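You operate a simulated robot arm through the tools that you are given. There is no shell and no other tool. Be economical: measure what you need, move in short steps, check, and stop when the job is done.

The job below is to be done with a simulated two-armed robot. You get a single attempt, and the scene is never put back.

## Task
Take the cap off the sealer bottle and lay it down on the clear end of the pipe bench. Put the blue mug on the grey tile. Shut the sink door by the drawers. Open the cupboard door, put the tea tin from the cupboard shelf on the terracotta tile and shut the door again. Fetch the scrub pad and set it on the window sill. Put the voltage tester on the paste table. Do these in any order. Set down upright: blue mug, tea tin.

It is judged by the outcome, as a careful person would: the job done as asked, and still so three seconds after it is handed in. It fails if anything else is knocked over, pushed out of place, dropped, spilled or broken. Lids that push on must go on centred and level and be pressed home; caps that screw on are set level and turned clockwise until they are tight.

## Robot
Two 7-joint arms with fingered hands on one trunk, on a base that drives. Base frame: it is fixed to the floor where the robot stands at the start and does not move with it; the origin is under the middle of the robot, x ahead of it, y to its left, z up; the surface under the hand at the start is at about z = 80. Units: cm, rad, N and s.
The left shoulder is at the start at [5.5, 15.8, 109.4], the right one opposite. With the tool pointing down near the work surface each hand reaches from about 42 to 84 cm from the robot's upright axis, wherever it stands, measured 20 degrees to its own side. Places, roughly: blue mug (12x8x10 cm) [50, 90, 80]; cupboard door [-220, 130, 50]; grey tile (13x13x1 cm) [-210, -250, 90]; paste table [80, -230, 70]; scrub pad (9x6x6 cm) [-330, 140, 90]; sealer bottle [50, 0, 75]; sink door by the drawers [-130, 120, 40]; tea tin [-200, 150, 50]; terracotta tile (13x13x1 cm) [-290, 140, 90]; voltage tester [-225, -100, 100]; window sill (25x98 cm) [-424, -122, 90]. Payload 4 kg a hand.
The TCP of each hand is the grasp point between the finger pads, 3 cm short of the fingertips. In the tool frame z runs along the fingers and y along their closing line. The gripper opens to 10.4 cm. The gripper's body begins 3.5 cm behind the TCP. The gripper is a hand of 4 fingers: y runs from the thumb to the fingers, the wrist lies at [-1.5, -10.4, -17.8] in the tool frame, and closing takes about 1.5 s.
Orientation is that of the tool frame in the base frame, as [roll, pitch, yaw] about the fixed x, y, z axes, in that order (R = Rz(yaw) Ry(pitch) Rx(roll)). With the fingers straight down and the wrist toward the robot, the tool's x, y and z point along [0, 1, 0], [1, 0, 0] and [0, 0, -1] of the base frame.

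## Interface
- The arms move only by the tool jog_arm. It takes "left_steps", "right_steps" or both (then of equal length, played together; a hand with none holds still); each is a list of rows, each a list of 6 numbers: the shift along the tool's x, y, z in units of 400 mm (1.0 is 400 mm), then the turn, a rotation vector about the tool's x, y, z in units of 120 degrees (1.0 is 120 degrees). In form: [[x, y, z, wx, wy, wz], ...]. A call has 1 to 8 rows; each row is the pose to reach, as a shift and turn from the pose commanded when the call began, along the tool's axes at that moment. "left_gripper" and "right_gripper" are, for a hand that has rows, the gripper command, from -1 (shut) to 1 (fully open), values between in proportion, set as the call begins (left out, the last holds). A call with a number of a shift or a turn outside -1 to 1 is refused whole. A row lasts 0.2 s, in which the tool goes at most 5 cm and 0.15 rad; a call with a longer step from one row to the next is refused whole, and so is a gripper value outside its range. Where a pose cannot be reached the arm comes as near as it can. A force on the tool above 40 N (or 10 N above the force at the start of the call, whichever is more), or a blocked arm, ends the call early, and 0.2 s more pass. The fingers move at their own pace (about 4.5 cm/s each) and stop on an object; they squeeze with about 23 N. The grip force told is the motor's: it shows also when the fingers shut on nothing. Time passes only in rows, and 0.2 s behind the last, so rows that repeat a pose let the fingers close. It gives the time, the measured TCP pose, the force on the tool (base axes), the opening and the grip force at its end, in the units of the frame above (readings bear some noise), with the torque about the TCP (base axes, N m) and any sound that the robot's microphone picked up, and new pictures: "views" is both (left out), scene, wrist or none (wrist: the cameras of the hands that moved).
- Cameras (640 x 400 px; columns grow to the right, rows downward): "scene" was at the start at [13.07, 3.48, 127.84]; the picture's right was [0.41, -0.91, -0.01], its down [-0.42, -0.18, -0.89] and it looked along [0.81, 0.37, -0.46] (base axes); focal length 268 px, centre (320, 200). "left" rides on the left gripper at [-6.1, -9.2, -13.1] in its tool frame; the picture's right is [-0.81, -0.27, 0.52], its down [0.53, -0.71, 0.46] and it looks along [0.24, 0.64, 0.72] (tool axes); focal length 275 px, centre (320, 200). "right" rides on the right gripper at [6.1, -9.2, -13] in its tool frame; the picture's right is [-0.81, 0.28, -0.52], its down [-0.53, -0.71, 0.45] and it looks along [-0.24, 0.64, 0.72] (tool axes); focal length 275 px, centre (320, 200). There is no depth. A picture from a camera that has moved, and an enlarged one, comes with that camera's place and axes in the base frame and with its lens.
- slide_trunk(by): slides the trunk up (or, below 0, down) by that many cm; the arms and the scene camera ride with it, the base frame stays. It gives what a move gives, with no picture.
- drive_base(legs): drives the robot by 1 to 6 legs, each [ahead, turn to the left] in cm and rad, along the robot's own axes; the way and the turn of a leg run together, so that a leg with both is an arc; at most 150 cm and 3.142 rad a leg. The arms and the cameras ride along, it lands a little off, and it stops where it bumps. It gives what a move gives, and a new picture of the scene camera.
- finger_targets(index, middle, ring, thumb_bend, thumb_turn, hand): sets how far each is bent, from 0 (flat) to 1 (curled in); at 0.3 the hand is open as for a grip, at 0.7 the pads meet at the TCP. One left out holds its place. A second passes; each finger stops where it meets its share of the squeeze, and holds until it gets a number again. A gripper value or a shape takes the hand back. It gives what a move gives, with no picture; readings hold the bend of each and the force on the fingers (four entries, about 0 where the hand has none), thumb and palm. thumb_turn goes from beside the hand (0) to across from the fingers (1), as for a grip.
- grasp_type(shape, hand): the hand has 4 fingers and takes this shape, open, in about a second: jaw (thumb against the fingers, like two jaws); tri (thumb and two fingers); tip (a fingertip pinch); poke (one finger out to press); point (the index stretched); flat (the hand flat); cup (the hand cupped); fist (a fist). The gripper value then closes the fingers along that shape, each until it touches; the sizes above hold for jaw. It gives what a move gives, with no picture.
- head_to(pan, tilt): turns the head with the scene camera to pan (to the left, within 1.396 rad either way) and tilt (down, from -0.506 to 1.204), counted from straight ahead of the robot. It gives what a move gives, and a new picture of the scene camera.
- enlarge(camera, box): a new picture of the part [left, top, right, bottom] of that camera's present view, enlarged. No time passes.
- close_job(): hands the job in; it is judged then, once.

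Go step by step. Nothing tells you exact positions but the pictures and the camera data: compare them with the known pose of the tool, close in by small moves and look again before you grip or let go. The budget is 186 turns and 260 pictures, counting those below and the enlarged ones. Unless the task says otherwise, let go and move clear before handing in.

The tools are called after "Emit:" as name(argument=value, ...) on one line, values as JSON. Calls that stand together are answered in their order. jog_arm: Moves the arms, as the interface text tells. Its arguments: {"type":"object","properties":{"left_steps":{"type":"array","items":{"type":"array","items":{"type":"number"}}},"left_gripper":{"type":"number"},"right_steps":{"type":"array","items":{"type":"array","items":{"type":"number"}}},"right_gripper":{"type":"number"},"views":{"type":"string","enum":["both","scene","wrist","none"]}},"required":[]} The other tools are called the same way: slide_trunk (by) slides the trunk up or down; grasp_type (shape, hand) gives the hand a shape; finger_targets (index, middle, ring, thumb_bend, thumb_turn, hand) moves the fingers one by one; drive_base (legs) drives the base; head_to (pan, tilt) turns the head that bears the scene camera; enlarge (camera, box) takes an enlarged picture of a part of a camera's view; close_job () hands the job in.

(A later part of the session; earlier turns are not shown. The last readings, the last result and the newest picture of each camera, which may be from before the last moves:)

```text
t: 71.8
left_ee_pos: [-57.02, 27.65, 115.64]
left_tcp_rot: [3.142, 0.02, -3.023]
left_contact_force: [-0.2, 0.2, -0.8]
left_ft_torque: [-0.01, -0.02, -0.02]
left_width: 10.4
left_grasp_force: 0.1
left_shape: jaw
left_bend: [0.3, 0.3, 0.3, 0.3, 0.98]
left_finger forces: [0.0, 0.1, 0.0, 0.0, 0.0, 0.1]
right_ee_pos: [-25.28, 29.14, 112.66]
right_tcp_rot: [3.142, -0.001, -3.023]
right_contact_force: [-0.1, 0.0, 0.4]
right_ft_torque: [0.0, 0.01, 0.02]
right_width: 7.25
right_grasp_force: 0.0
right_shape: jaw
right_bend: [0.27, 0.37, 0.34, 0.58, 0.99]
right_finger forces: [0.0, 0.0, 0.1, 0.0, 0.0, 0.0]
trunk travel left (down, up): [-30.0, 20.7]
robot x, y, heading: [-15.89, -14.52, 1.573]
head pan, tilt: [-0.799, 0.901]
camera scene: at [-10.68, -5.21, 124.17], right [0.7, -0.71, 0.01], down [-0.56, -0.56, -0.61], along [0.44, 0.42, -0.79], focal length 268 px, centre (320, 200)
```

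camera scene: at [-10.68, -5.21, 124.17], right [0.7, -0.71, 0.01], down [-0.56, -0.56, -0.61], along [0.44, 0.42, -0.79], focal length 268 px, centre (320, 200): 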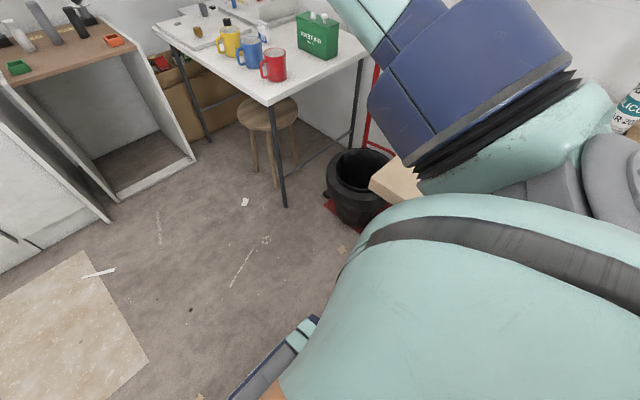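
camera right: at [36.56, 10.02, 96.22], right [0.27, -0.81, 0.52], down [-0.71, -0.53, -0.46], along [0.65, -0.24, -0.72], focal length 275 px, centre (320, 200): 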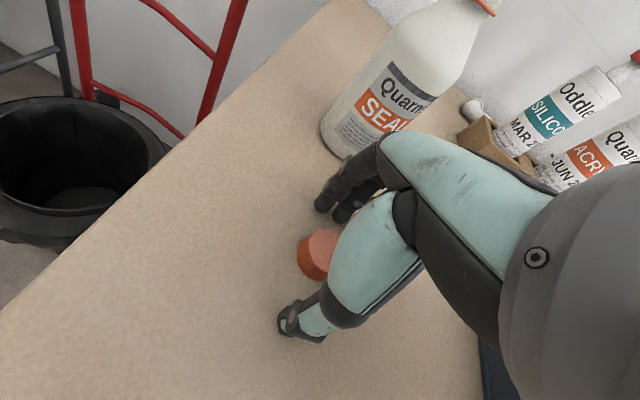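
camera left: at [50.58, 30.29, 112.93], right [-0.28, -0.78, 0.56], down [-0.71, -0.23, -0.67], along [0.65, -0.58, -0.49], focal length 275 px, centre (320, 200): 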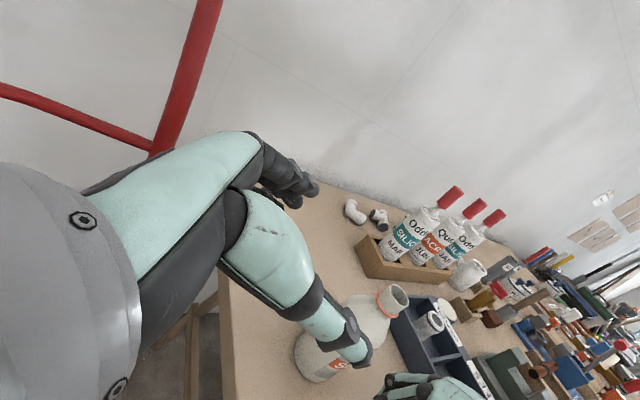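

The blue mug is at about [47, 89.5] on a surface near z = 71, with its neighbours 13 cm away on either side. I drive around to about [0, 37] and face it for the left hand.

Emit:
drive_base(legs=[[0, -0.29], [54, 0], [0, -0.7]])

Emit:
head_to(pan=0.3, tilt=0.65)

```text
t: 78.4
left_ee_pos: [11.07, 94.71, 116.25]
left_tcp_rot: [3.128, 0.021, 2.269]
left_contact_force: [-0.3, -0.7, 0.1]
left_ft_torque: [-0.01, -0.01, -0.03]
left_width: 10.41
left_grasp_force: 0.0
left_shape: jaw
left_bend: [0.3, 0.3, 0.3, 0.3, 0.97]
left_finger forces: [0.0, 0.0, 0.0, 0.0, 0.0, 0.0]
right_ee_pos: [29.82, 69.14, 113.16]
right_tcp_rot: [3.129, 0.001, 2.269]
right_contact_force: [0.6, 0.2, 0.4]
right_ft_torque: [0.01, -0.03, 0.02]
right_width: 7.28
right_grasp_force: 0.0
right_shape: jaw
right_bend: [0.27, 0.37, 0.34, 0.58, 0.99]
right_finger forces: [0.1, 0.1, 0.0, 0.1, 0.2, 0.0]
trunk travel left (down, up): [-30.0, 20.7]
robot x, y, heading: [-0.92, 38.28, 0.578]
head pan, tilt: [-0.799, 0.901]
camera scene: at [10.13, 38.98, 124.17], right [-0.22, -0.98, 0.01], down [-0.77, 0.16, -0.61], along [0.6, -0.14, -0.79], focal length 268 px, centre (320, 200)
```

scene: 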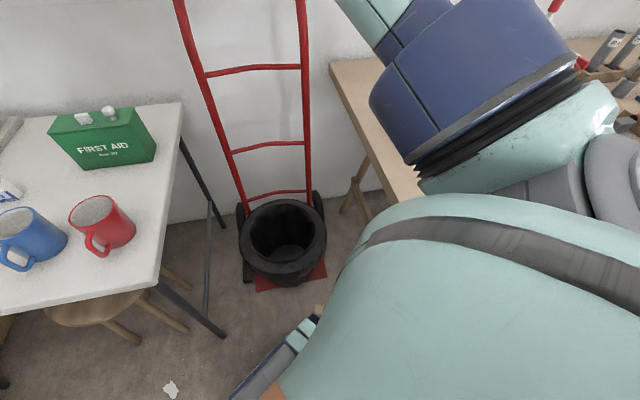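

```text
t: 79.8
left_ee_pos: [9.94, 93.97, 116.74]
left_tcp_rot: [3.118, 0.021, 2.269]
left_contact_force: [-0.6, 0.5, 0.5]
left_ft_torque: [0.0, 0.0, 0.03]
left_width: 10.4
left_grasp_force: 0.0
left_shape: jaw
left_bend: [0.3, 0.3, 0.3, 0.3, 0.97]
left_finger forces: [0.1, 0.1, 0.0, 0.1, 0.1, 0.0]
right_ee_pos: [28.58, 68.32, 113.72]
right_tcp_rot: [3.118, 0.003, 2.269]
right_contact_force: [-0.4, 0.3, 0.0]
right_ft_torque: [0.0, 0.03, 0.02]
right_width: 7.26
right_grasp_force: 0.0
right_shape: jaw
right_bend: [0.27, 0.37, 0.34, 0.58, 0.99]
right_finger forces: [0.0, 0.0, 0.0, 0.0, 0.0, 0.1]
trunk travel left (down, up): [-30.0, 20.7]
robot x, y, heading: [-1.11, 38.41, 0.587]
head pan, tilt: [0.3, 0.649]
camera scene: at [8.3, 47.34, 126.18], right [0.77, -0.64, 0.0], down [-0.39, -0.47, -0.79], along [0.5, 0.61, -0.61], focal length 268 px, centre (320, 200)
```

scene: 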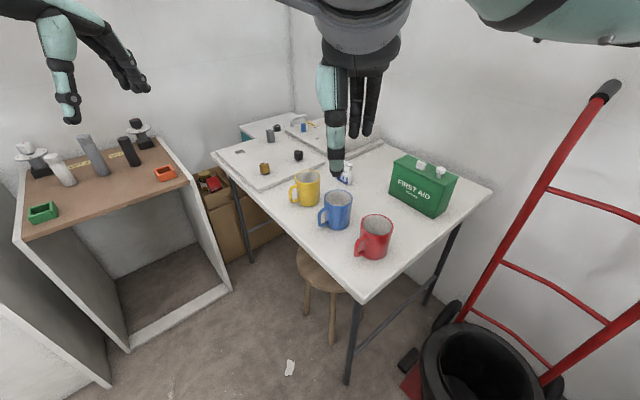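

The blue mug's centre is about [49.5, 90] with its handle pointing to -x. I move the right hand aside and the left hand over the mug, turning it so that the fingers close across the handle's line.

Emit:
jog_arm(right_steps=[[-0.12, 0, 0, 0, 0, 0], [-0.24, 0, 0, 0, 0, 0], [-0.36, 0, 0, 0, 0, 0], [-0.48, 0, 0, 0, 0, 0], [-0.6, 0, 0, 0, 0, 0], [-0.65, 0, 0, 0, 0, 0], [-0.65, 0, 0, 0, 0, 0], [-0.65, 0, 0, 0, 0, 0]], left_steps=[[0, 0, 0, 0, 0, 0], [-0.06, 0.07, 0, 0, 0, 0], [-0.14, 0.15, 0, 0, 0, -0.03], [-0.22, 0.23, 0, 0, 0, -0.06], [-0.3, 0.31, 0, 0, 0, -0.1], [-0.38, 0.39, 0, 0, 0, -0.14], [-0.46, 0.47, 0, 0, 0, -0.18], [-0.54, 0.55, 0, 0, 0, -0.21]], left_gripper=1, views="none")

Emit:
jog_arm(left_steps=[[-0.08, 0.1, 0, 0, 0, 0], [-0.12, 0.15, 0.1, 0, 0, 0], [-0.12, 0.15, 0.2, 0, 0, 0], [-0.12, 0.15, 0.3, 0, 0, 0], [-0.12, 0.15, 0.4, 0, 0, 0], [-0.12, 0.15, 0.48, 0, 0, 0]], views="both")

```text
t: 81.6
left_ee_pos: [40.96, 91.61, 117.62]
left_tcp_rot: [3.128, 0.026, 2.713]
left_contact_force: [0.2, -0.2, -0.1]
left_ft_torque: [0.01, 0.02, 0.03]
left_width: 10.41
left_grasp_force: 0.0
left_shape: jaw
left_bend: [0.3, 0.3, 0.3, 0.3, 0.97]
left_finger forces: [0.0, 0.0, 0.0, 0.0, 0.1, 0.0]
right_ee_pos: [45.5, 48.2, 113.73]
right_tcp_rot: [3.117, 0.0, 2.27]
right_contact_force: [-0.6, -0.4, -0.3]
right_ft_torque: [0.02, -0.03, 0.04]
right_width: 7.32
right_grasp_force: 0.2
right_shape: jaw
right_bend: [0.27, 0.37, 0.34, 0.58, 0.99]
right_finger forces: [0.0, 0.0, 0.1, 0.0, 0.0, 0.2]
trunk travel left (down, up): [-30.0, 20.7]
robot x, y, heading: [-1.29, 38.63, 0.581]
head pan, tilt: [0.3, 0.649]
```

```text
refused: row 1 steps farther than a row can; nothing moved
```

I recompute for the turned hand and move over the mug, then lower part of the way.

Emit:
jog_arm(left_steps=[[-0.1, 0.025, 0, 0, 0, 0], [-0.2, 0.05, 0, 0, 0, 0], [-0.21, 0.052, 0.1, 0, 0, 0], [-0.21, 0.052, 0.2, 0, 0, 0], [-0.21, 0.052, 0.3, 0, 0, 0], [-0.21, 0.052, 0.4, 0, 0, 0], [-0.21, 0.052, 0.5, 0, 0, 0]], views="both")

```text
t: 83.2
left_ee_pos: [49.61, 90.26, 98.01]
left_tcp_rot: [3.127, 0.03, 2.709]
left_contact_force: [-0.4, 0.4, 0.3]
left_ft_torque: [0.03, 0.03, -0.02]
left_width: 10.4
left_grasp_force: 0.0
left_shape: jaw
left_bend: [0.3, 0.3, 0.3, 0.3, 0.97]
left_finger forces: [0.0, 0.0, 0.0, 0.0, 0.0, 0.0]
right_ee_pos: [45.37, 48.31, 113.74]
right_tcp_rot: [3.117, 0.003, 2.27]
right_contact_force: [-0.2, -0.6, 0.1]
right_ft_torque: [-0.01, 0.0, 0.02]
right_width: 7.28
right_grasp_force: 0.1
right_shape: jaw
right_bend: [0.27, 0.37, 0.34, 0.58, 0.99]
right_finger forces: [0.0, 0.0, 0.0, 0.1, 0.0, 0.0]
trunk travel left (down, up): [-30.0, 20.7]
robot x, y, heading: [-1.18, 38.29, 0.586]
head pan, tilt: [0.3, 0.649]
camera scene: at [8.42, 47.42, 126.17], right [0.77, -0.64, 0.0], down [-0.39, -0.47, -0.79], along [0.5, 0.61, -0.62], focal length 268 px, centre (320, 200)
camera left: at [50.83, 79.42, 111.0], right [0.64, -0.59, -0.5], down [-0.77, -0.42, -0.48], along [0.07, 0.69, -0.72], focal length 275 px, centre (320, 200)
```

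scene: 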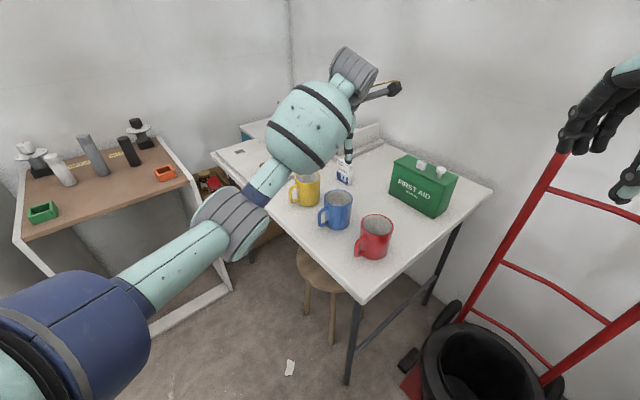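
left: 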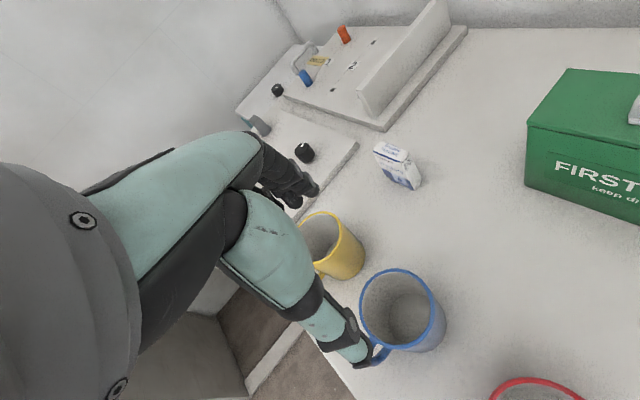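

The mug's rim centre comes out at [49.2, 89.8, 81.5], almost under the hand. I lower to just above the rim and check.

Emit:
jog_arm(left_steps=[[0.004, -0.015, 0.1, 0, 0, 0], [0.004, -0.015, 0.2, 0, 0, 0], [0.004, -0.015, 0.29, 0, 0, 0]], views="both")

```text
t: 84.0
left_ee_pos: [49.7, 89.56, 86.38]
left_tcp_rot: [3.127, 0.032, 2.709]
left_contact_force: [0.6, 0.8, 0.2]
left_ft_torque: [0.0, -0.03, -0.04]
left_width: 10.41
left_grasp_force: 0.1
left_shape: jaw
left_bend: [0.3, 0.3, 0.3, 0.3, 0.97]
left_finger forces: [0.0, 0.0, 0.0, 0.0, 0.0, 0.0]
right_ee_pos: [45.35, 48.27, 113.9]
right_tcp_rot: [3.117, 0.004, 2.269]
right_contact_force: [0.1, 0.0, 0.9]
right_ft_torque: [-0.01, 0.01, -0.01]
right_width: 7.28
right_grasp_force: 0.2
right_shape: jaw
right_bend: [0.27, 0.37, 0.34, 0.58, 0.99]
right_finger forces: [0.1, 0.0, 0.1, 0.0, 0.0, 0.0]
trunk travel left (down, up): [-30.0, 20.7]
robot x, y, heading: [-1.04, 38.33, 0.579]
head pan, tilt: [0.3, 0.649]
camera scene: at [8.36, 47.38, 126.18], right [0.77, -0.64, 0.0], down [-0.39, -0.47, -0.79], along [0.5, 0.61, -0.61], focal length 268 px, centre (320, 200)
camera left: at [50.73, 78.65, 99.31], right [0.64, -0.59, -0.5], down [-0.77, -0.42, -0.48], along [0.07, 0.69, -0.72], focal length 275 px, centre (320, 200)
```

scene: 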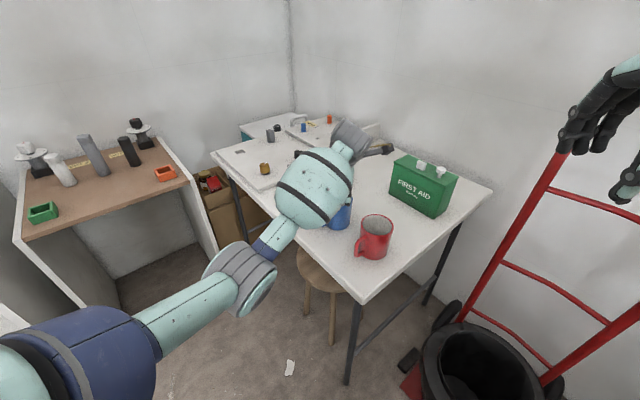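
left: 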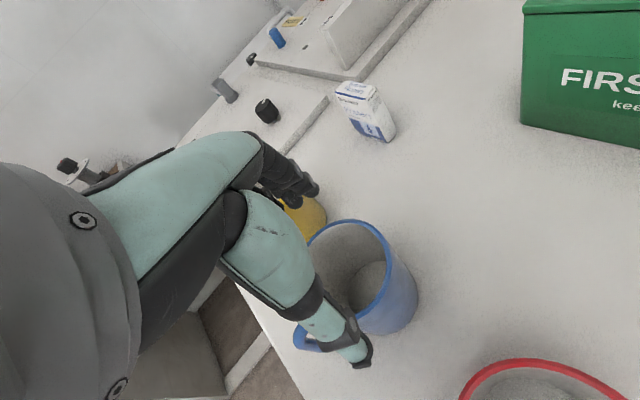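

A small correction of about 0.7 cm, then I lower the fingers around the mug.

Emit:
jog_arm(left_steps=[[0.004, -0.0175, 0.02, 0, 0, 0], [0.004, -0.0175, 0.08, 0, 0, 0], [0.004, -0.0175, 0.14, 0, 0, 0], [0.004, -0.0175, 0.19, 0, 0, 0]], views="wrist")

```text
t: 85.0
left_ee_pos: [49.38, 88.76, 78.81]
left_tcp_rot: [3.124, 0.033, 2.709]
left_contact_force: [0.5, 2.8, 8.7]
left_ft_torque: [0.12, -0.12, -0.05]
left_width: 10.4
left_grasp_force: 0.0
left_shape: jaw
left_bend: [0.28, 0.3, 0.3, 0.3, 0.97]
left_finger forces: [6.3, 0.1, 0.0, 0.1, 2.0, 0.0]
right_ee_pos: [45.17, 48.23, 113.9]
right_tcp_rot: [3.116, 0.005, 2.268]
right_contact_force: [0.2, -0.5, -0.8]
right_ft_torque: [-0.03, 0.0, 0.0]
right_width: 7.29
right_grasp_force: 0.0
right_shape: jaw
right_bend: [0.27, 0.37, 0.34, 0.58, 0.99]
right_finger forces: [0.0, 0.1, 0.1, 0.1, 0.0, 0.0]
trunk travel left (down, up): [-30.0, 20.7]
robot x, y, heading: [-0.74, 38.4, 0.58]
head pan, tilt: [0.3, 0.649]
camera left: at [50.54, 77.95, 91.9], right [0.64, -0.59, -0.49], down [-0.77, -0.42, -0.48], along [0.08, 0.69, -0.72], focal length 275 px, centre (320, 200)
```

left: 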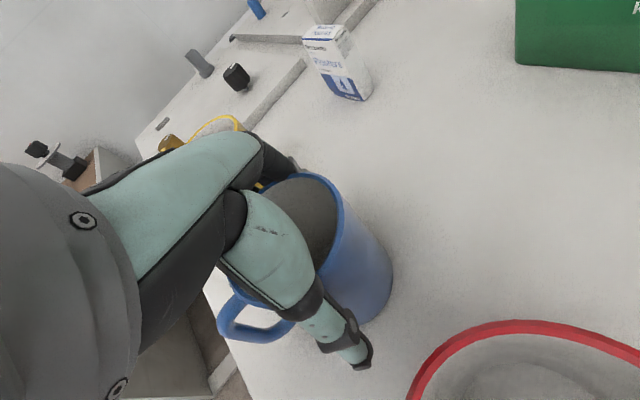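

The index rubs the far wall. I shift slightly outward and close on the mug.

Emit:
jog_arm(left_steps=[[0, 0.012, 0, 0, 0, 0], [0, 0.012, 0, 0, 0, 0]], views="none")

Emit:
jog_arm(left_steps=[[0, 0, 0, 0, 0, 0], [0, 0, 0, 0, 0, 0], [0, 0, 0, 0, 0, 0], [0, 0, 0, 0, 0, 0], [0, 0, 0, 0, 0, 0]], left_gripper=-1, views="wrist")

```text
t: 85.6
left_ee_pos: [49.71, 89.31, 78.76]
left_tcp_rot: [3.128, 0.031, 2.71]
left_contact_force: [-0.4, -2.8, 5.8]
left_ft_torque: [0.02, -0.01, 0.01]
left_width: 10.38
left_grasp_force: 0.0
left_shape: jaw
left_bend: [0.29, 0.3, 0.3, 0.29, 0.97]
left_finger forces: [2.7, 0.0, 0.1, 0.0, 5.5, 0.0]
right_ee_pos: [45.22, 48.11, 113.96]
right_tcp_rot: [3.116, 0.003, 2.269]
right_contact_force: [-0.8, 0.4, 0.1]
right_ft_torque: [0.02, -0.03, -0.01]
right_width: 7.27
right_grasp_force: 0.1
right_shape: jaw
right_bend: [0.27, 0.37, 0.34, 0.58, 0.99]
right_finger forces: [0.1, 0.0, 0.0, 0.0, 0.0, 0.1]
trunk travel left (down, up): [-30.0, 20.7]
robot x, y, heading: [-1.01, 38.17, 0.581]
head pan, tilt: [0.3, 0.649]
```

```text
t: 86.8
left_ee_pos: [49.55, 89.31, 78.8]
left_tcp_rot: [3.125, 0.03, 2.709]
left_contact_force: [2.0, 2.6, 4.3]
left_ft_torque: [0.39, -0.11, -0.05]
left_width: 6.72
left_grasp_force: 23.0
left_shape: jaw
left_bend: [0.29, 0.42, 0.42, 0.57, 0.99]
left_finger forces: [14.4, 13.9, 2.7, 0.0, 28.1, 0.1]
right_ee_pos: [45.27, 48.19, 113.89]
right_tcp_rot: [3.116, 0.003, 2.268]
right_contact_force: [0.5, -0.2, 0.3]
right_ft_torque: [0.02, -0.05, 0.01]
right_width: 7.28
right_grasp_force: 0.1
right_shape: jaw
right_bend: [0.27, 0.37, 0.34, 0.58, 0.99]
right_finger forces: [0.0, 0.1, 0.0, 0.0, 0.0, 0.0]
trunk travel left (down, up): [-30.0, 20.7]
robot x, y, heading: [-1.06, 38.53, 0.582]
head pan, tilt: [0.3, 0.649]
camera left: at [50.78, 78.51, 91.87], right [0.64, -0.59, -0.5], down [-0.77, -0.42, -0.48], along [0.07, 0.69, -0.72], focal length 275 px, centre (320, 200)
```

left: 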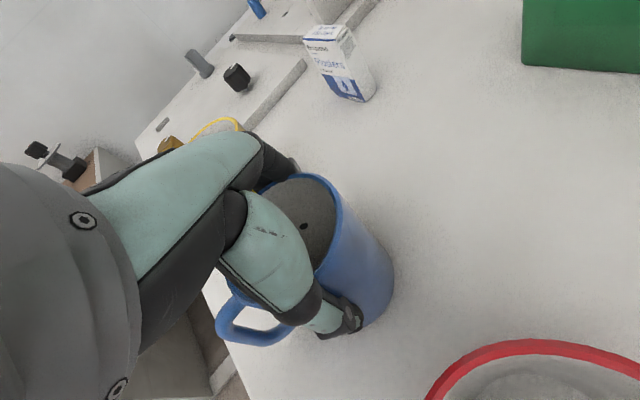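

The mug is gripped. I lift it straight up, keeping it level.

Emit:
jog_arm(left_steps=[[0, 0, -0.03, 0, 0, 0], [0, 0, -0.09, 0, 0, 0], [0, 0, -0.18, 0, 0, 0], [0, 0, -0.28, 0, 0, 0], [0, 0, -0.38, 0, 0, 0], [0, 0, -0.48, 0, 0, 0], [0, 0, -0.58, 0, 0, 0]], views="both")

```text
t: 88.4
left_ee_pos: [49.09, 89.64, 102.17]
left_tcp_rot: [3.131, 0.03, 2.707]
left_contact_force: [-0.4, 1.2, -3.1]
left_ft_torque: [0.0, -0.04, -0.02]
left_width: 6.64
left_grasp_force: 22.8
left_shape: jaw
left_bend: [0.3, 0.43, 0.43, 0.57, 0.99]
left_finger forces: [12.1, 12.9, 2.8, 0.1, 28.3, 0.0]
right_ee_pos: [45.31, 48.18, 113.79]
right_tcp_rot: [3.114, 0.002, 2.269]
right_contact_force: [-0.5, 1.3, 0.2]
right_ft_torque: [0.03, 0.02, 0.0]
right_width: 7.29
right_grasp_force: 0.0
right_shape: jaw
right_bend: [0.27, 0.37, 0.34, 0.58, 0.99]
right_finger forces: [0.0, 0.0, 0.1, 0.0, 0.0, 0.0]
trunk travel left (down, up): [-30.0, 20.7]
robot x, y, heading: [-1.25, 38.38, 0.579]
head pan, tilt: [0.3, 0.649]
camera scene: at [8.33, 47.34, 126.18], right [0.77, -0.64, 0.0], down [-0.39, -0.47, -0.79], along [0.5, 0.61, -0.61], focal length 268 px, centre (320, 200)
camera left: at [50.11, 78.8, 115.25], right [0.64, -0.59, -0.5], down [-0.77, -0.42, -0.48], along [0.07, 0.69, -0.72], focal length 275 px, centre (320, 200)
```

scene: 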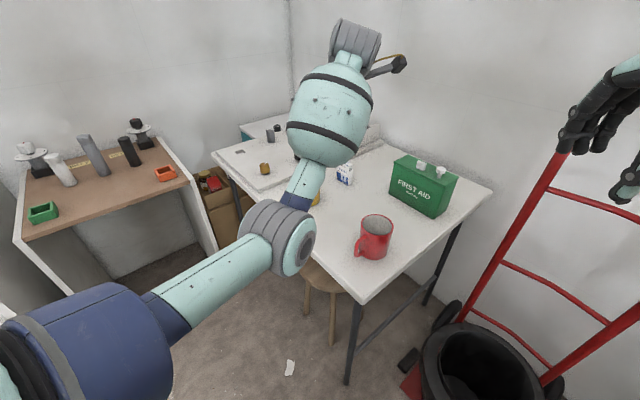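
left: 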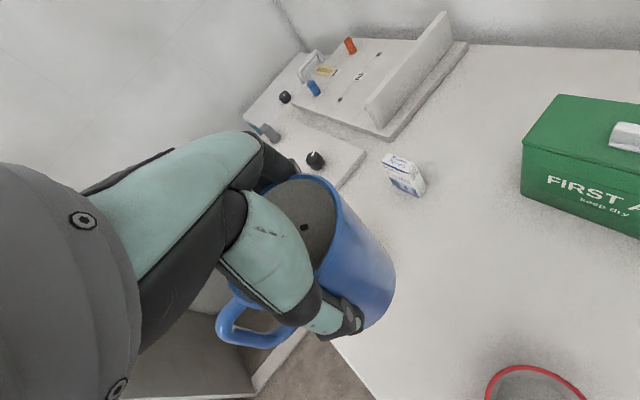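

The mug is up and level. I draw the left hand in to carry it.

Emit:
jog_arm(left_steps=[[0.08, -0.05, -0.03, 0, 0, 0.038], [0.16, -0.1, -0.06, 0, 0, 0.076], [0.25, -0.16, -0.1, 0, 0, 0.114], [0.33, -0.21, -0.13, 0, 0, 0.152], [0.42, -0.27, -0.17, 0, 0, 0.19], [0.5, -0.32, -0.2, 0, 0, 0.228], [0.58, -0.37, -0.23, 0, 0, 0.267]], views="none")

Emit:
drive_base(legs=[[-40, 0], [0, 1.571]])

Emit:
head_to(pan=0.9, tilt=0.35)

```text
t: 90.0
left_ee_pos: [26.63, 95.7, 107.24]
left_tcp_rot: [3.114, 0.021, 2.148]
left_contact_force: [-0.5, -0.1, -2.6]
left_ft_torque: [-0.03, -0.06, -0.01]
left_width: 6.6
left_grasp_force: 23.3
left_shape: jaw
left_bend: [0.3, 0.44, 0.44, 0.57, 0.98]
left_finger forces: [12.0, 12.7, 2.8, 0.1, 28.2, 0.0]
left hand out of reach, approached as far as the arm can: row 4, 5, 6, 7
right_ee_pos: [45.13, 48.35, 113.85]
right_tcp_rot: [3.116, 0.007, 2.268]
right_contact_force: [-0.1, 0.2, -0.2]
right_ft_torque: [0.03, -0.02, 0.02]
right_width: 7.29
right_grasp_force: 0.0
right_shape: jaw
right_bend: [0.27, 0.37, 0.34, 0.58, 0.99]
right_finger forces: [0.0, 0.0, 0.0, 0.0, 0.1, 0.1]
trunk travel left (down, up): [-30.0, 20.7]
robot x, y, heading: [-1.43, 38.31, 0.582]
head pan, tilt: [0.3, 0.649]
```

```text
t: 97.1
left_ee_pos: [-91.76, 44.03, 107.21]
left_tcp_rot: [3.114, 0.019, -2.556]
left_contact_force: [0.2, -0.1, -2.0]
left_ft_torque: [0.01, -0.03, 0.01]
left_width: 6.59
left_grasp_force: 23.1
left_shape: jaw
left_bend: [0.31, 0.44, 0.44, 0.57, 0.98]
left_finger forces: [11.1, 12.5, 3.1, 0.1, 26.5, 0.0]
right_ee_pos: [-44.58, 62.84, 113.88]
right_tcp_rot: [3.118, 0.006, -2.438]
right_contact_force: [1.3, 0.2, 0.1]
right_ft_torque: [0.01, -0.01, -0.03]
right_width: 7.29
right_grasp_force: 0.1
right_shape: jaw
right_bend: [0.27, 0.37, 0.34, 0.58, 0.99]
right_finger forces: [0.0, 0.0, 0.0, 0.1, 0.0, 0.0]
trunk travel left (down, up): [-30.0, 20.7]
robot x, y, heading: [-32.87, 17.41, 2.158]
head pan, tilt: [0.3, 0.649]
camera scene: at [-42.57, 26.42, 126.18], right [0.63, 0.78, 0.0], down [0.48, -0.39, -0.79], along [-0.61, 0.5, -0.62], focal length 268 px, centre (320, 200)
```

scene: 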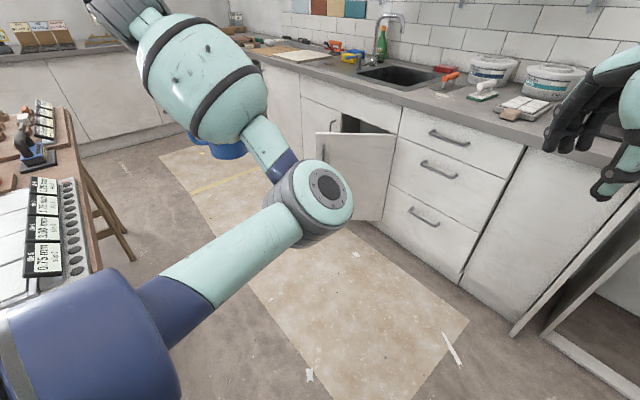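

```text
t: 98.1
left_ee_pos: [-91.41, 42.96, 108.02]
left_tcp_rot: [3.09, 0.005, -2.547]
left_contact_force: [-0.2, 0.3, -3.0]
left_ft_torque: [0.01, 0.0, 0.0]
left_width: 6.5
left_grasp_force: 23.3
left_shape: jaw
left_bend: [0.73, 0.45, 0.44, 0.58, 0.98]
left_finger forces: [11.9, 12.7, 2.8, 0.1, 26.8, 0.0]
right_ee_pos: [-43.61, 61.88, 114.32]
right_tcp_rot: [3.102, 0.006, -2.44]
right_contact_force: [0.4, 0.5, -0.4]
right_ft_torque: [0.03, -0.01, 0.01]
right_width: 7.27
right_grasp_force: 0.1
right_shape: jaw
right_bend: [0.27, 0.37, 0.34, 0.58, 0.99]
right_finger forces: [0.0, 0.1, 0.0, 0.0, 0.1, 0.0]
trunk travel left (down, up): [-30.0, 20.7]
robot x, y, heading: [-33.32, 17.25, 2.159]
head pan, tilt: [0.901, 0.351]
camera scene: at [-45.07, 21.8, 128.92], right [0.08, 1.0, -0.01], down [0.35, -0.04, -0.94], along [-0.93, 0.07, -0.35], focal length 268 px, centre (320, 200)
```

scene: 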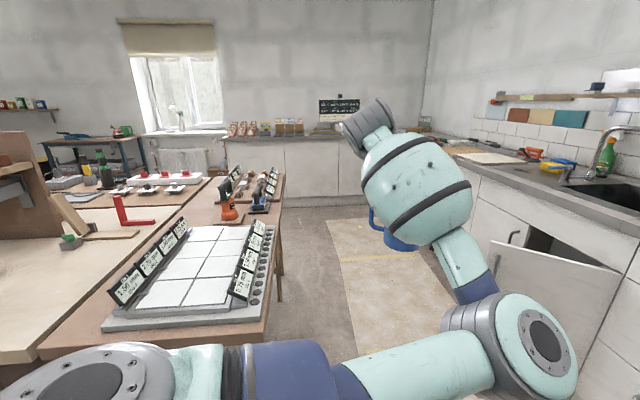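

I see the whole room now: kitchen counter on one side, an island of benches in the middle, the window at the far wall. I check the mug grip, as the index finger's bend changed.

Emit:
enlarge(camera="left", box=[0, 0, 640, 400])

Emit:
head_to(pan=1.39, tilt=0.35)

```text
1.00 times, centred on (320, 200) of left (not enlarged: the box is as wide or as high as the picture)
camera zoom: at [-81.04, 38.22, 120.57], right [0.81, 0.25, -0.53], down [-0.05, -0.87, -0.49], along [-0.58, 0.43, -0.69], focal length 275 px, centre (320, 200)
```

zoom: 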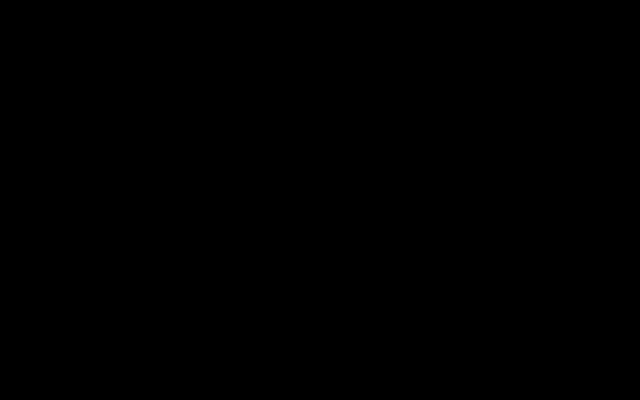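

```text
t: 99.0
left_ee_pos: [-91.45, 42.87, 108.03]
left_tcp_rot: [3.089, 0.005, -2.546]
left_contact_force: [-1.0, 0.0, -2.6]
left_ft_torque: [0.05, 0.01, -0.02]
left_width: 6.52
left_grasp_force: 23.0
left_shape: jaw
left_bend: [0.73, 0.45, 0.44, 0.58, 0.98]
left_finger forces: [11.8, 12.5, 2.8, 0.1, 26.8, 0.1]
right_ee_pos: [-43.68, 61.71, 114.31]
right_tcp_rot: [3.102, 0.008, -2.437]
right_contact_force: [1.3, 0.1, -0.4]
right_ft_torque: [-0.03, -0.01, 0.01]
right_width: 7.26
right_grasp_force: 0.0
right_shape: jaw
right_bend: [0.27, 0.37, 0.34, 0.58, 0.99]
right_finger forces: [0.1, 0.0, 0.1, 0.0, 0.0, 0.0]
trunk travel left (down, up): [-30.0, 20.7]
robot x, y, heading: [-32.96, 16.88, 2.161]
head pan, tilt: [1.389, 0.351]
camera scene: at [-44.39, 17.32, 128.97], right [-0.39, 0.92, -0.01], down [0.32, 0.12, -0.94], along [-0.86, -0.37, -0.35], focal length 268 px, centre (320, 200)
```

scene: 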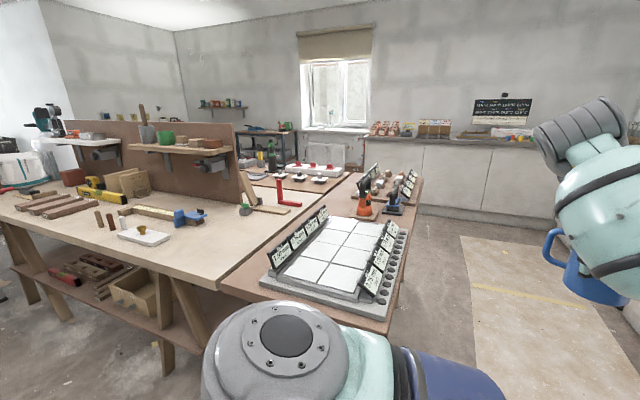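

Emit:
enlarge(camera="scene", box=[500, 80, 640, 330])

```text
1.60 times, centred on (570, 205) of scene
camera zoom: at [-44.39, 17.32, 128.97], right [-0.39, 0.92, -0.01], down [0.32, 0.12, -0.94], along [-0.86, -0.37, -0.35], focal length 429 px, centre (-80, 192)
```

zoom: 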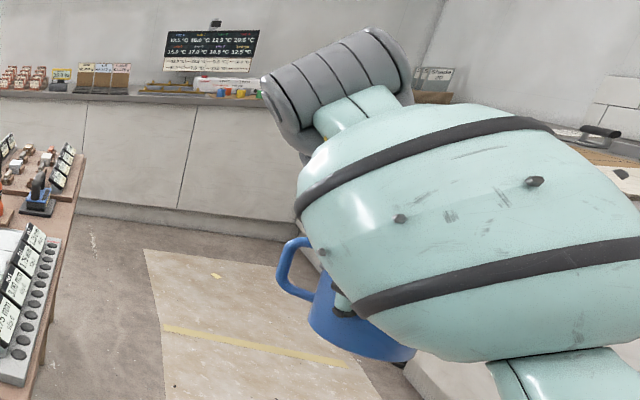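

The mug hangs securely. I turn to the south and drive down the aisle between the pipe bench and the island to find the tile, tester and paste table.

Emit:
drive_base(legs=[[0, 2.55], [110, 0]])

Emit:
head_to(pan=0, tilt=0.3)

Emit:
head_to(pan=-1.1, tilt=0.3)

```text
t: 112.0
left_ee_pos: [2.0, -143.73, 107.97]
left_tcp_rot: [3.102, 0.02, 0.01]
left_contact_force: [0.2, 0.3, -2.4]
left_ft_torque: [-0.04, 0.01, 0.01]
left_width: 6.45
left_grasp_force: 23.3
left_shape: jaw
left_bend: [0.73, 0.45, 0.44, 0.58, 0.98]
left_finger forces: [10.0, 11.8, 2.5, 0.0, 23.3, 0.0]
right_ee_pos: [-48.02, -133.74, 114.38]
right_tcp_rot: [3.106, 0.006, 0.129]
right_contact_force: [0.3, -0.8, -0.3]
right_ft_torque: [0.02, -0.01, 0.0]
right_width: 7.28
right_grasp_force: 0.1
right_shape: jaw
right_bend: [0.27, 0.37, 0.34, 0.58, 0.99]
right_finger forces: [0.0, 0.1, 0.1, 0.0, 0.1, 0.0]
trunk travel left (down, up): [-30.0, 20.7]
robot x, y, heading: [-32.72, -90.61, -1.555]
head pan, tilt: [1.389, 0.351]
camera scene: at [-23.49, -97.29, 128.97], right [-0.17, -0.99, -0.01], down [-0.34, 0.07, -0.94], along [0.93, -0.15, -0.35], focal length 268 px, centre (320, 200)
```

scene: 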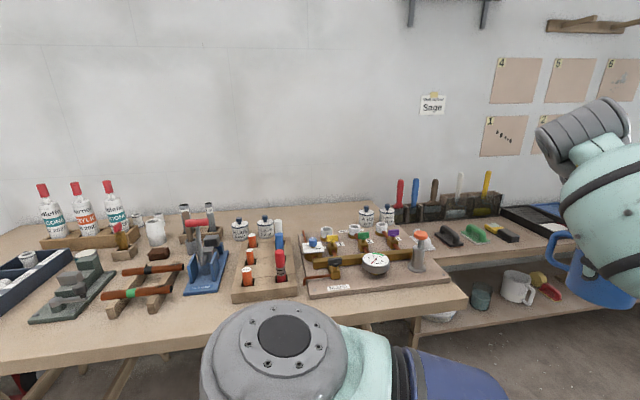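

```text
t: 113.5
left_ee_pos: [2.25, -142.64, 108.59]
left_tcp_rot: [3.079, 0.007, 0.019]
left_contact_force: [-0.4, 0.5, -2.5]
left_ft_torque: [0.02, 0.01, 0.0]
left_width: 6.43
left_grasp_force: 22.8
left_shape: jaw
left_bend: [0.73, 0.45, 0.44, 0.58, 0.98]
left_finger forces: [10.6, 12.2, 2.6, 0.1, 24.4, 0.0]
right_ee_pos: [-48.18, -132.3, 114.9]
right_tcp_rot: [3.09, 0.01, 0.129]
right_contact_force: [0.3, -0.8, 0.5]
right_ft_torque: [-0.01, 0.0, -0.03]
right_width: 7.28
right_grasp_force: 0.0
right_shape: jaw
right_bend: [0.27, 0.37, 0.34, 0.58, 0.99]
right_finger forces: [0.1, 0.0, 0.1, 0.0, 0.1, 0.0]
trunk travel left (down, up): [-30.0, 20.7]
robot x, y, heading: [-32.66, -90.69, -1.556]
head pan, tilt: [0.0, 0.3]
camera scene: at [-32.51, -105.06, 129.34], right [-1.0, -0.02, 0.0], down [-0.01, 0.31, -0.95], along [0.02, -0.95, -0.31], focal length 268 px, centre (320, 200)
```

scene: 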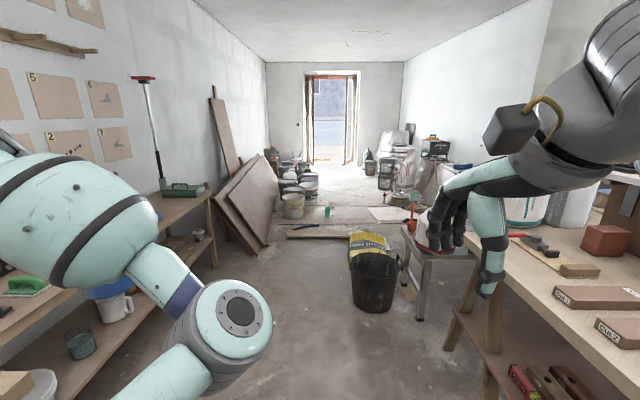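

```text
t: 114.9
left_ee_pos: [2.21, -142.63, 108.65]
left_tcp_rot: [3.081, 0.007, 0.02]
left_contact_force: [1.2, 0.3, -2.2]
left_ft_torque: [-0.01, 0.06, 0.0]
left_width: 6.44
left_grasp_force: 22.6
left_shape: jaw
left_bend: [0.73, 0.45, 0.44, 0.58, 0.98]
left_finger forces: [10.6, 12.2, 2.6, 0.0, 24.4, 0.0]
right_ee_pos: [-48.03, -132.36, 114.83]
right_tcp_rot: [3.09, 0.007, 0.129]
right_contact_force: [-0.1, -0.4, 0.0]
right_ft_torque: [0.0, -0.02, -0.04]
right_width: 7.24
right_grasp_force: 0.1
right_shape: jaw
right_bend: [0.27, 0.37, 0.34, 0.58, 0.99]
right_finger forces: [0.0, 0.0, 0.1, 0.0, 0.0, 0.0]
trunk travel left (down, up): [-30.0, 20.7]
robot x, y, heading: [-32.89, -90.47, -1.551]
head pan, tilt: [-1.1, 0.3]
camera scene: at [-40.91, -100.09, 129.41], right [-0.47, 0.88, 0.01], down [0.26, 0.15, -0.95], along [-0.84, -0.44, -0.3], focal length 268 px, centre (320, 200)
```

scene: 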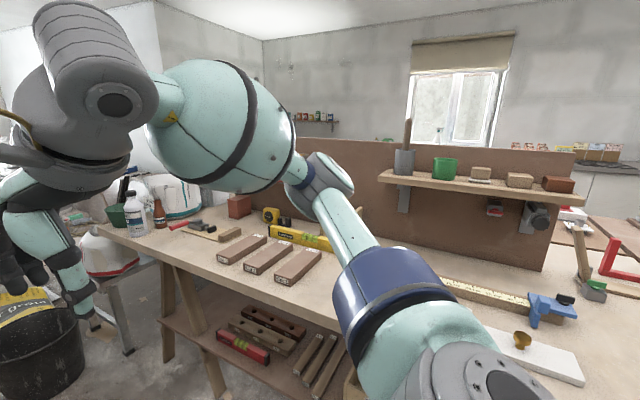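

The aisle south is cluttered at its end and the grey tile lies behind the island, so I go through the kitchen side instead. The open sink door narrows that way, so I shut it first: I back out and drive up to it.

Emit:
drive_base(legs=[[-130, 0], [0, -1.87], [58, 0], [0, -0.4]])

Emit:
head_to(pan=-0.3, tilt=0.75)

```text
t: 131.7
left_ee_pos: [-155.35, 65.47, 108.54]
left_tcp_rot: [3.086, 0.016, -2.257]
left_contact_force: [0.3, -0.3, -2.9]
left_ft_torque: [0.07, -0.03, 0.0]
left_width: 6.45
left_grasp_force: 22.6
left_shape: jaw
left_bend: [0.73, 0.45, 0.45, 0.58, 0.98]
left_finger forces: [9.5, 11.7, 2.4, 0.0, 22.4, 0.0]
right_ee_pos: [-114.62, 97.45, 114.94]
right_tcp_rot: [3.091, 0.009, -2.141]
right_contact_force: [0.1, 0.8, 0.6]
right_ft_torque: [-0.04, 0.02, 0.03]
right_width: 7.26
right_grasp_force: 0.1
right_shape: jaw
right_bend: [0.27, 0.37, 0.34, 0.58, 0.99]
right_finger forces: [0.0, 0.0, 0.1, 0.1, 0.0, 0.0]
trunk travel left (down, up): [-30.0, 20.7]
robot x, y, heading: [-93.11, 58.5, 2.462]
head pan, tilt: [-1.1, 0.3]
camera scene: at [-94.34, 70.62, 129.41], right [0.98, -0.21, 0.01], down [-0.05, -0.3, -0.95], along [0.2, 0.93, -0.3], focal length 268 px, centre (320, 200)
```

scene: 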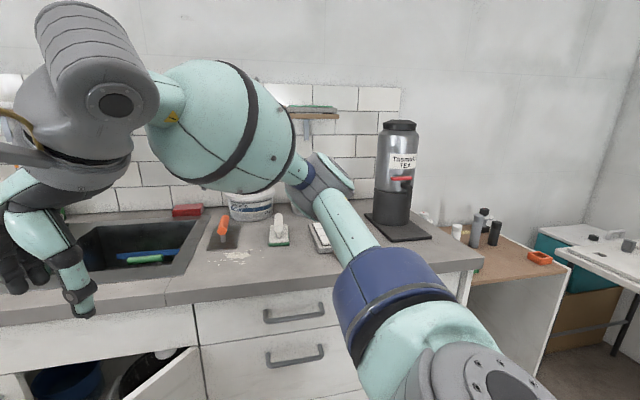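

```text
t: 132.9
left_ee_pos: [-154.68, 64.54, 109.35]
left_tcp_rot: [3.064, 0.0, -2.244]
left_contact_force: [0.3, 0.1, -2.7]
left_ft_torque: [0.03, 0.0, 0.03]
left_width: 6.43
left_grasp_force: 22.4
left_shape: jaw
left_bend: [0.73, 0.45, 0.45, 0.58, 0.98]
left_finger forces: [10.3, 12.1, 2.5, 0.1, 23.6, 0.1]
right_ee_pos: [-113.37, 96.71, 115.25]
right_tcp_rot: [3.078, 0.011, -2.141]
right_contact_force: [0.1, 0.7, 0.4]
right_ft_torque: [0.03, -0.03, -0.02]
right_width: 7.28
right_grasp_force: 0.1
right_shape: jaw
right_bend: [0.27, 0.37, 0.34, 0.58, 0.99]
right_finger forces: [0.1, 0.1, 0.0, 0.0, 0.1, 0.1]
trunk travel left (down, up): [-30.0, 20.7]
robot x, y, heading: [-92.63, 58.74, 2.456]
head pan, tilt: [-0.3, 0.75]
camera scene: at [-100.87, 68.39, 125.32], right [0.83, 0.55, 0.0], down [0.39, -0.57, -0.72], along [-0.4, 0.6, -0.69], focal length 268 px, centre (320, 200)
```

scene: 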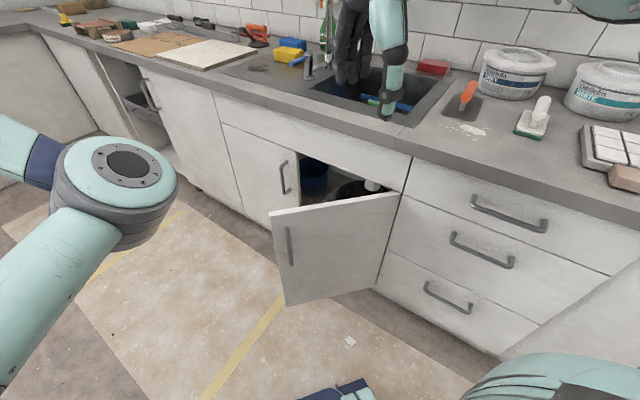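

The sink door is open about 45°, hinged at about [-114, 130] on the drawer side, its top near z = 72. I lower the trunk and close the right hand to push the door.

Emit:
slide_trunk(by=-22)

Emit:
jog_arm(right_steps=[[0, 0, 0.1, 0, 0, 0], [0, 0, 0.2, 0, 0, 0], [0, 0, 0.3, 0, 0, 0], [0, 0, 0.4, 0, 0, 0], [0, 0, 0.5, 0, 0, 0], [0, 0, 0.6, 0, 0, 0], [0, 0, 0.7, 0, 0, 0], [0, 0, 0.77, 0, 0, 0]], right_gripper=-1, views="both")

```text
t: 135.2
left_ee_pos: [-154.67, 64.53, 87.33]
left_tcp_rot: [3.069, 0.004, -2.248]
left_contact_force: [0.0, -0.1, -3.0]
left_ft_torque: [-0.01, -0.01, -0.02]
left_width: 6.42
left_grasp_force: 22.4
left_shape: jaw
left_bend: [0.73, 0.45, 0.45, 0.58, 0.98]
left_finger forces: [10.3, 12.1, 2.5, 0.0, 23.6, 0.0]
right_ee_pos: [-113.39, 96.54, 93.33]
right_tcp_rot: [3.078, 0.011, -2.144]
right_contact_force: [-0.1, 0.4, 1.3]
right_ft_torque: [0.0, -0.03, -0.02]
right_width: 7.27
right_grasp_force: 0.0
right_shape: jaw
right_bend: [0.27, 0.37, 0.34, 0.58, 0.99]
right_finger forces: [0.1, 0.0, 0.0, 0.0, 0.0, 0.0]
trunk travel left (down, up): [-8.0, 42.7]
robot x, y, heading: [-92.63, 58.96, 2.46]
head pan, tilt: [-0.3, 0.75]
```

```text
t: 137.0
left_ee_pos: [-154.59, 64.62, 87.12]
left_tcp_rot: [3.068, 0.004, -2.247]
left_contact_force: [-0.3, 0.5, -1.8]
left_ft_torque: [0.01, 0.0, 0.01]
left_width: 6.44
left_grasp_force: 23.2
left_shape: jaw
left_bend: [0.73, 0.45, 0.45, 0.58, 0.98]
left_finger forces: [10.3, 12.1, 2.4, 0.0, 23.7, 0.0]
right_ee_pos: [-114.76, 97.88, 62.57]
right_tcp_rot: [3.079, 0.01, -2.142]
right_contact_force: [0.5, -0.9, -1.1]
right_ft_torque: [0.05, 0.02, -0.02]
right_width: 0.01
right_grasp_force: 23.1
right_shape: jaw
right_bend: [0.7, 0.7, 0.7, 0.46, 1.0]
right_finger forces: [0.0, 0.0, 0.0, 0.1, 0.0, 0.0]
trunk travel left (down, up): [-8.0, 42.7]
robot x, y, heading: [-92.4, 58.89, 2.459]
head pan, tilt: [-0.3, 0.75]
camera scene: at [-100.6, 68.18, 103.27], right [0.83, 0.55, 0.0], down [0.39, -0.57, -0.72], along [-0.4, 0.6, -0.69], focal length 268 px, centre (320, 200)
camera right: at [-109.73, 87.23, 74.91], right [0.23, 0.81, 0.54], down [0.87, 0.08, -0.49], along [-0.44, 0.58, -0.68], focal length 275 px, centre (320, 200)
```

scene: 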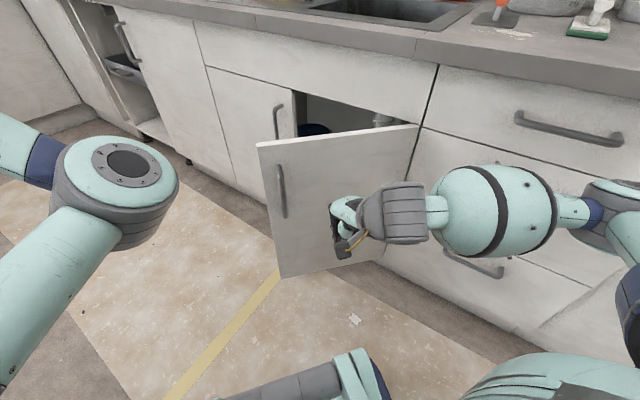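
right: 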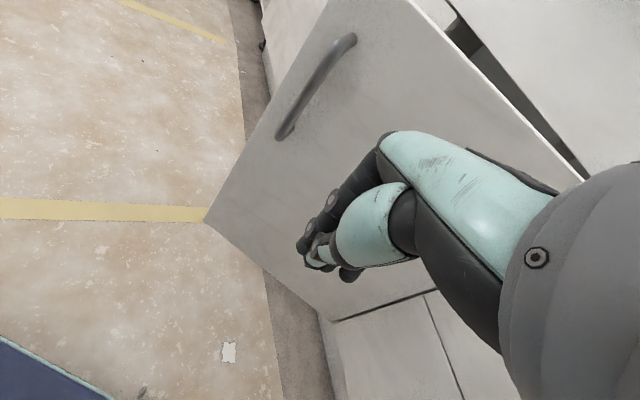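

The door's geometry is confirmed. I push it along its arc.

Emit:
jog_arm(right_steps=[[-0.006, 0.09, 0, 0, 0, 0], [-0.012, 0.18, 0, 0, 0, 0], [-0.018, 0.27, 0, 0, 0, 0], [-0.0225, 0.3625, 0, 0, 0, 0], [-0.045, 0.43, 0, 0, 0, 0], [-0.068, 0.5, 0, 0, 0, 0], [-0.09, 0.57, 0, 0, 0, 0], [-0.115, 0.64, 0, 0, 0, 0]], views="both")

```text
t: 138.8
left_ee_pos: [-154.7, 64.68, 87.21]
left_tcp_rot: [3.067, 0.005, -2.247]
left_contact_force: [0.3, -0.2, -2.7]
left_ft_torque: [0.01, -0.02, 0.04]
left_width: 6.46
left_grasp_force: 22.8
left_shape: jaw
left_bend: [0.73, 0.45, 0.45, 0.58, 0.98]
left_finger forces: [10.4, 12.2, 2.4, 0.1, 23.7, 0.0]
right_ee_pos: [-134.0, 115.64, 64.19]
right_tcp_rot: [3.077, 0.009, -2.139]
right_contact_force: [-0.1, 0.1, -0.7]
right_ft_torque: [-0.02, 0.04, -0.02]
right_width: 0.0
right_grasp_force: 22.3
right_shape: jaw
right_bend: [0.7, 0.7, 0.7, 0.46, 1.0]
right_finger forces: [0.1, 0.0, 0.0, 0.1, 0.0, 0.0]
trunk travel left (down, up): [-8.0, 42.7]
robot x, y, heading: [-92.61, 58.62, 2.451]
head pan, tilt: [-0.3, 0.75]
camera scene: at [-100.65, 68.2, 103.27], right [0.83, 0.55, 0.0], down [0.39, -0.57, -0.72], along [-0.4, 0.6, -0.69], focal length 268 px, centre (320, 200)
camera right: at [-129.03, 104.84, 76.43], right [0.23, 0.81, 0.54], down [0.87, 0.08, -0.49], along [-0.44, 0.58, -0.68], focal length 275 px, centre (320, 200)
```

scene: 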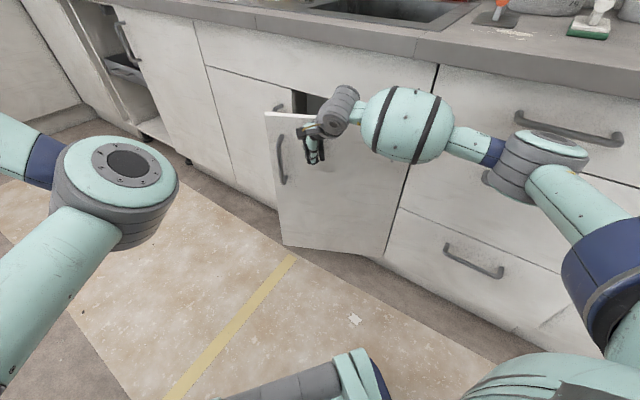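
right: 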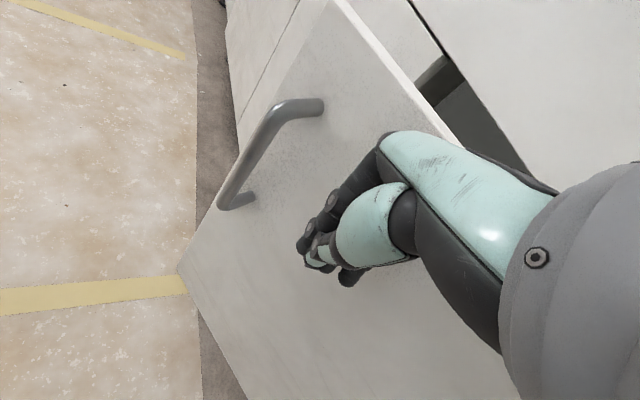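

The door is swinging. I continue to the closed position.

Emit:
jog_arm(right_steps=[[-0.04, 0.055, 0.01, 0, 0, 0], [-0.08, 0.11, 0.02, 0, 0, 0], [-0.125, 0.165, 0.03, 0, 0, 0], [-0.17, 0.22, 0.03, 0, 0, 0], [-0.21, 0.25, 0.03, 0, 0, 0], [-0.25, 0.275, 0.03, 0, 0, 0]], views="both")

```text
t: 140.1
left_ee_pos: [-154.0, 63.54, 88.01]
left_tcp_rot: [3.042, -0.011, -2.232]
left_contact_force: [0.6, 1.1, -1.9]
left_ft_torque: [0.02, 0.02, 0.03]
left_width: 6.47
left_grasp_force: 23.0
left_shape: jaw
left_bend: [0.73, 0.45, 0.45, 0.58, 0.98]
left_finger forces: [10.2, 12.0, 2.7, 0.0, 24.0, 0.0]
right_ee_pos: [-138.0, 127.12, 64.54]
right_tcp_rot: [3.074, 0.003, -2.122]
right_contact_force: [-0.3, -2.1, -0.9]
right_ft_torque: [0.06, -0.01, 0.04]
right_width: 0.0
right_grasp_force: 23.1
right_shape: jaw
right_bend: [0.7, 0.7, 0.7, 0.46, 1.0]
right_finger forces: [0.0, 0.1, 1.5, 0.1, 0.1, 0.1]
trunk travel left (down, up): [-8.0, 42.7]
robot x, y, heading: [-92.67, 58.51, 2.461]
head pan, tilt: [-0.3, 0.75]
stopped in row 6 (right hand): the force on the tool passed its limit at 56 N (the readings are from after the stop); the commanded pose is now the measured one
camera scene: at [-100.49, 68.25, 103.28], right [0.83, 0.55, 0.0], down [0.38, -0.57, -0.72], along [-0.4, 0.6, -0.69], focal length 268 px, centre (320, 200)
camera right: at [-132.63, 116.61, 76.91], right [0.22, 0.81, 0.54], down [0.86, 0.1, -0.5], along [-0.46, 0.57, -0.68], focal length 275 px, centre (320, 200)
```

scene: 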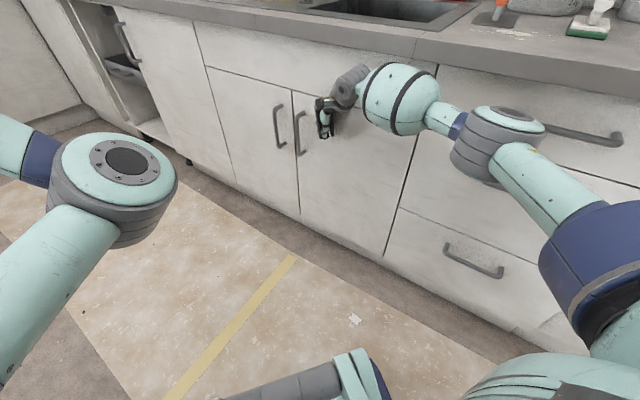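
right: 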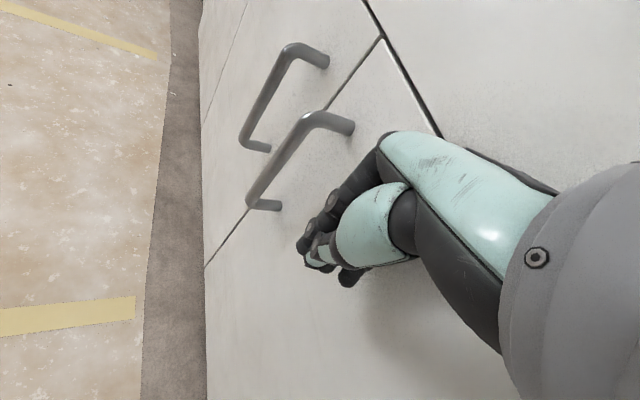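

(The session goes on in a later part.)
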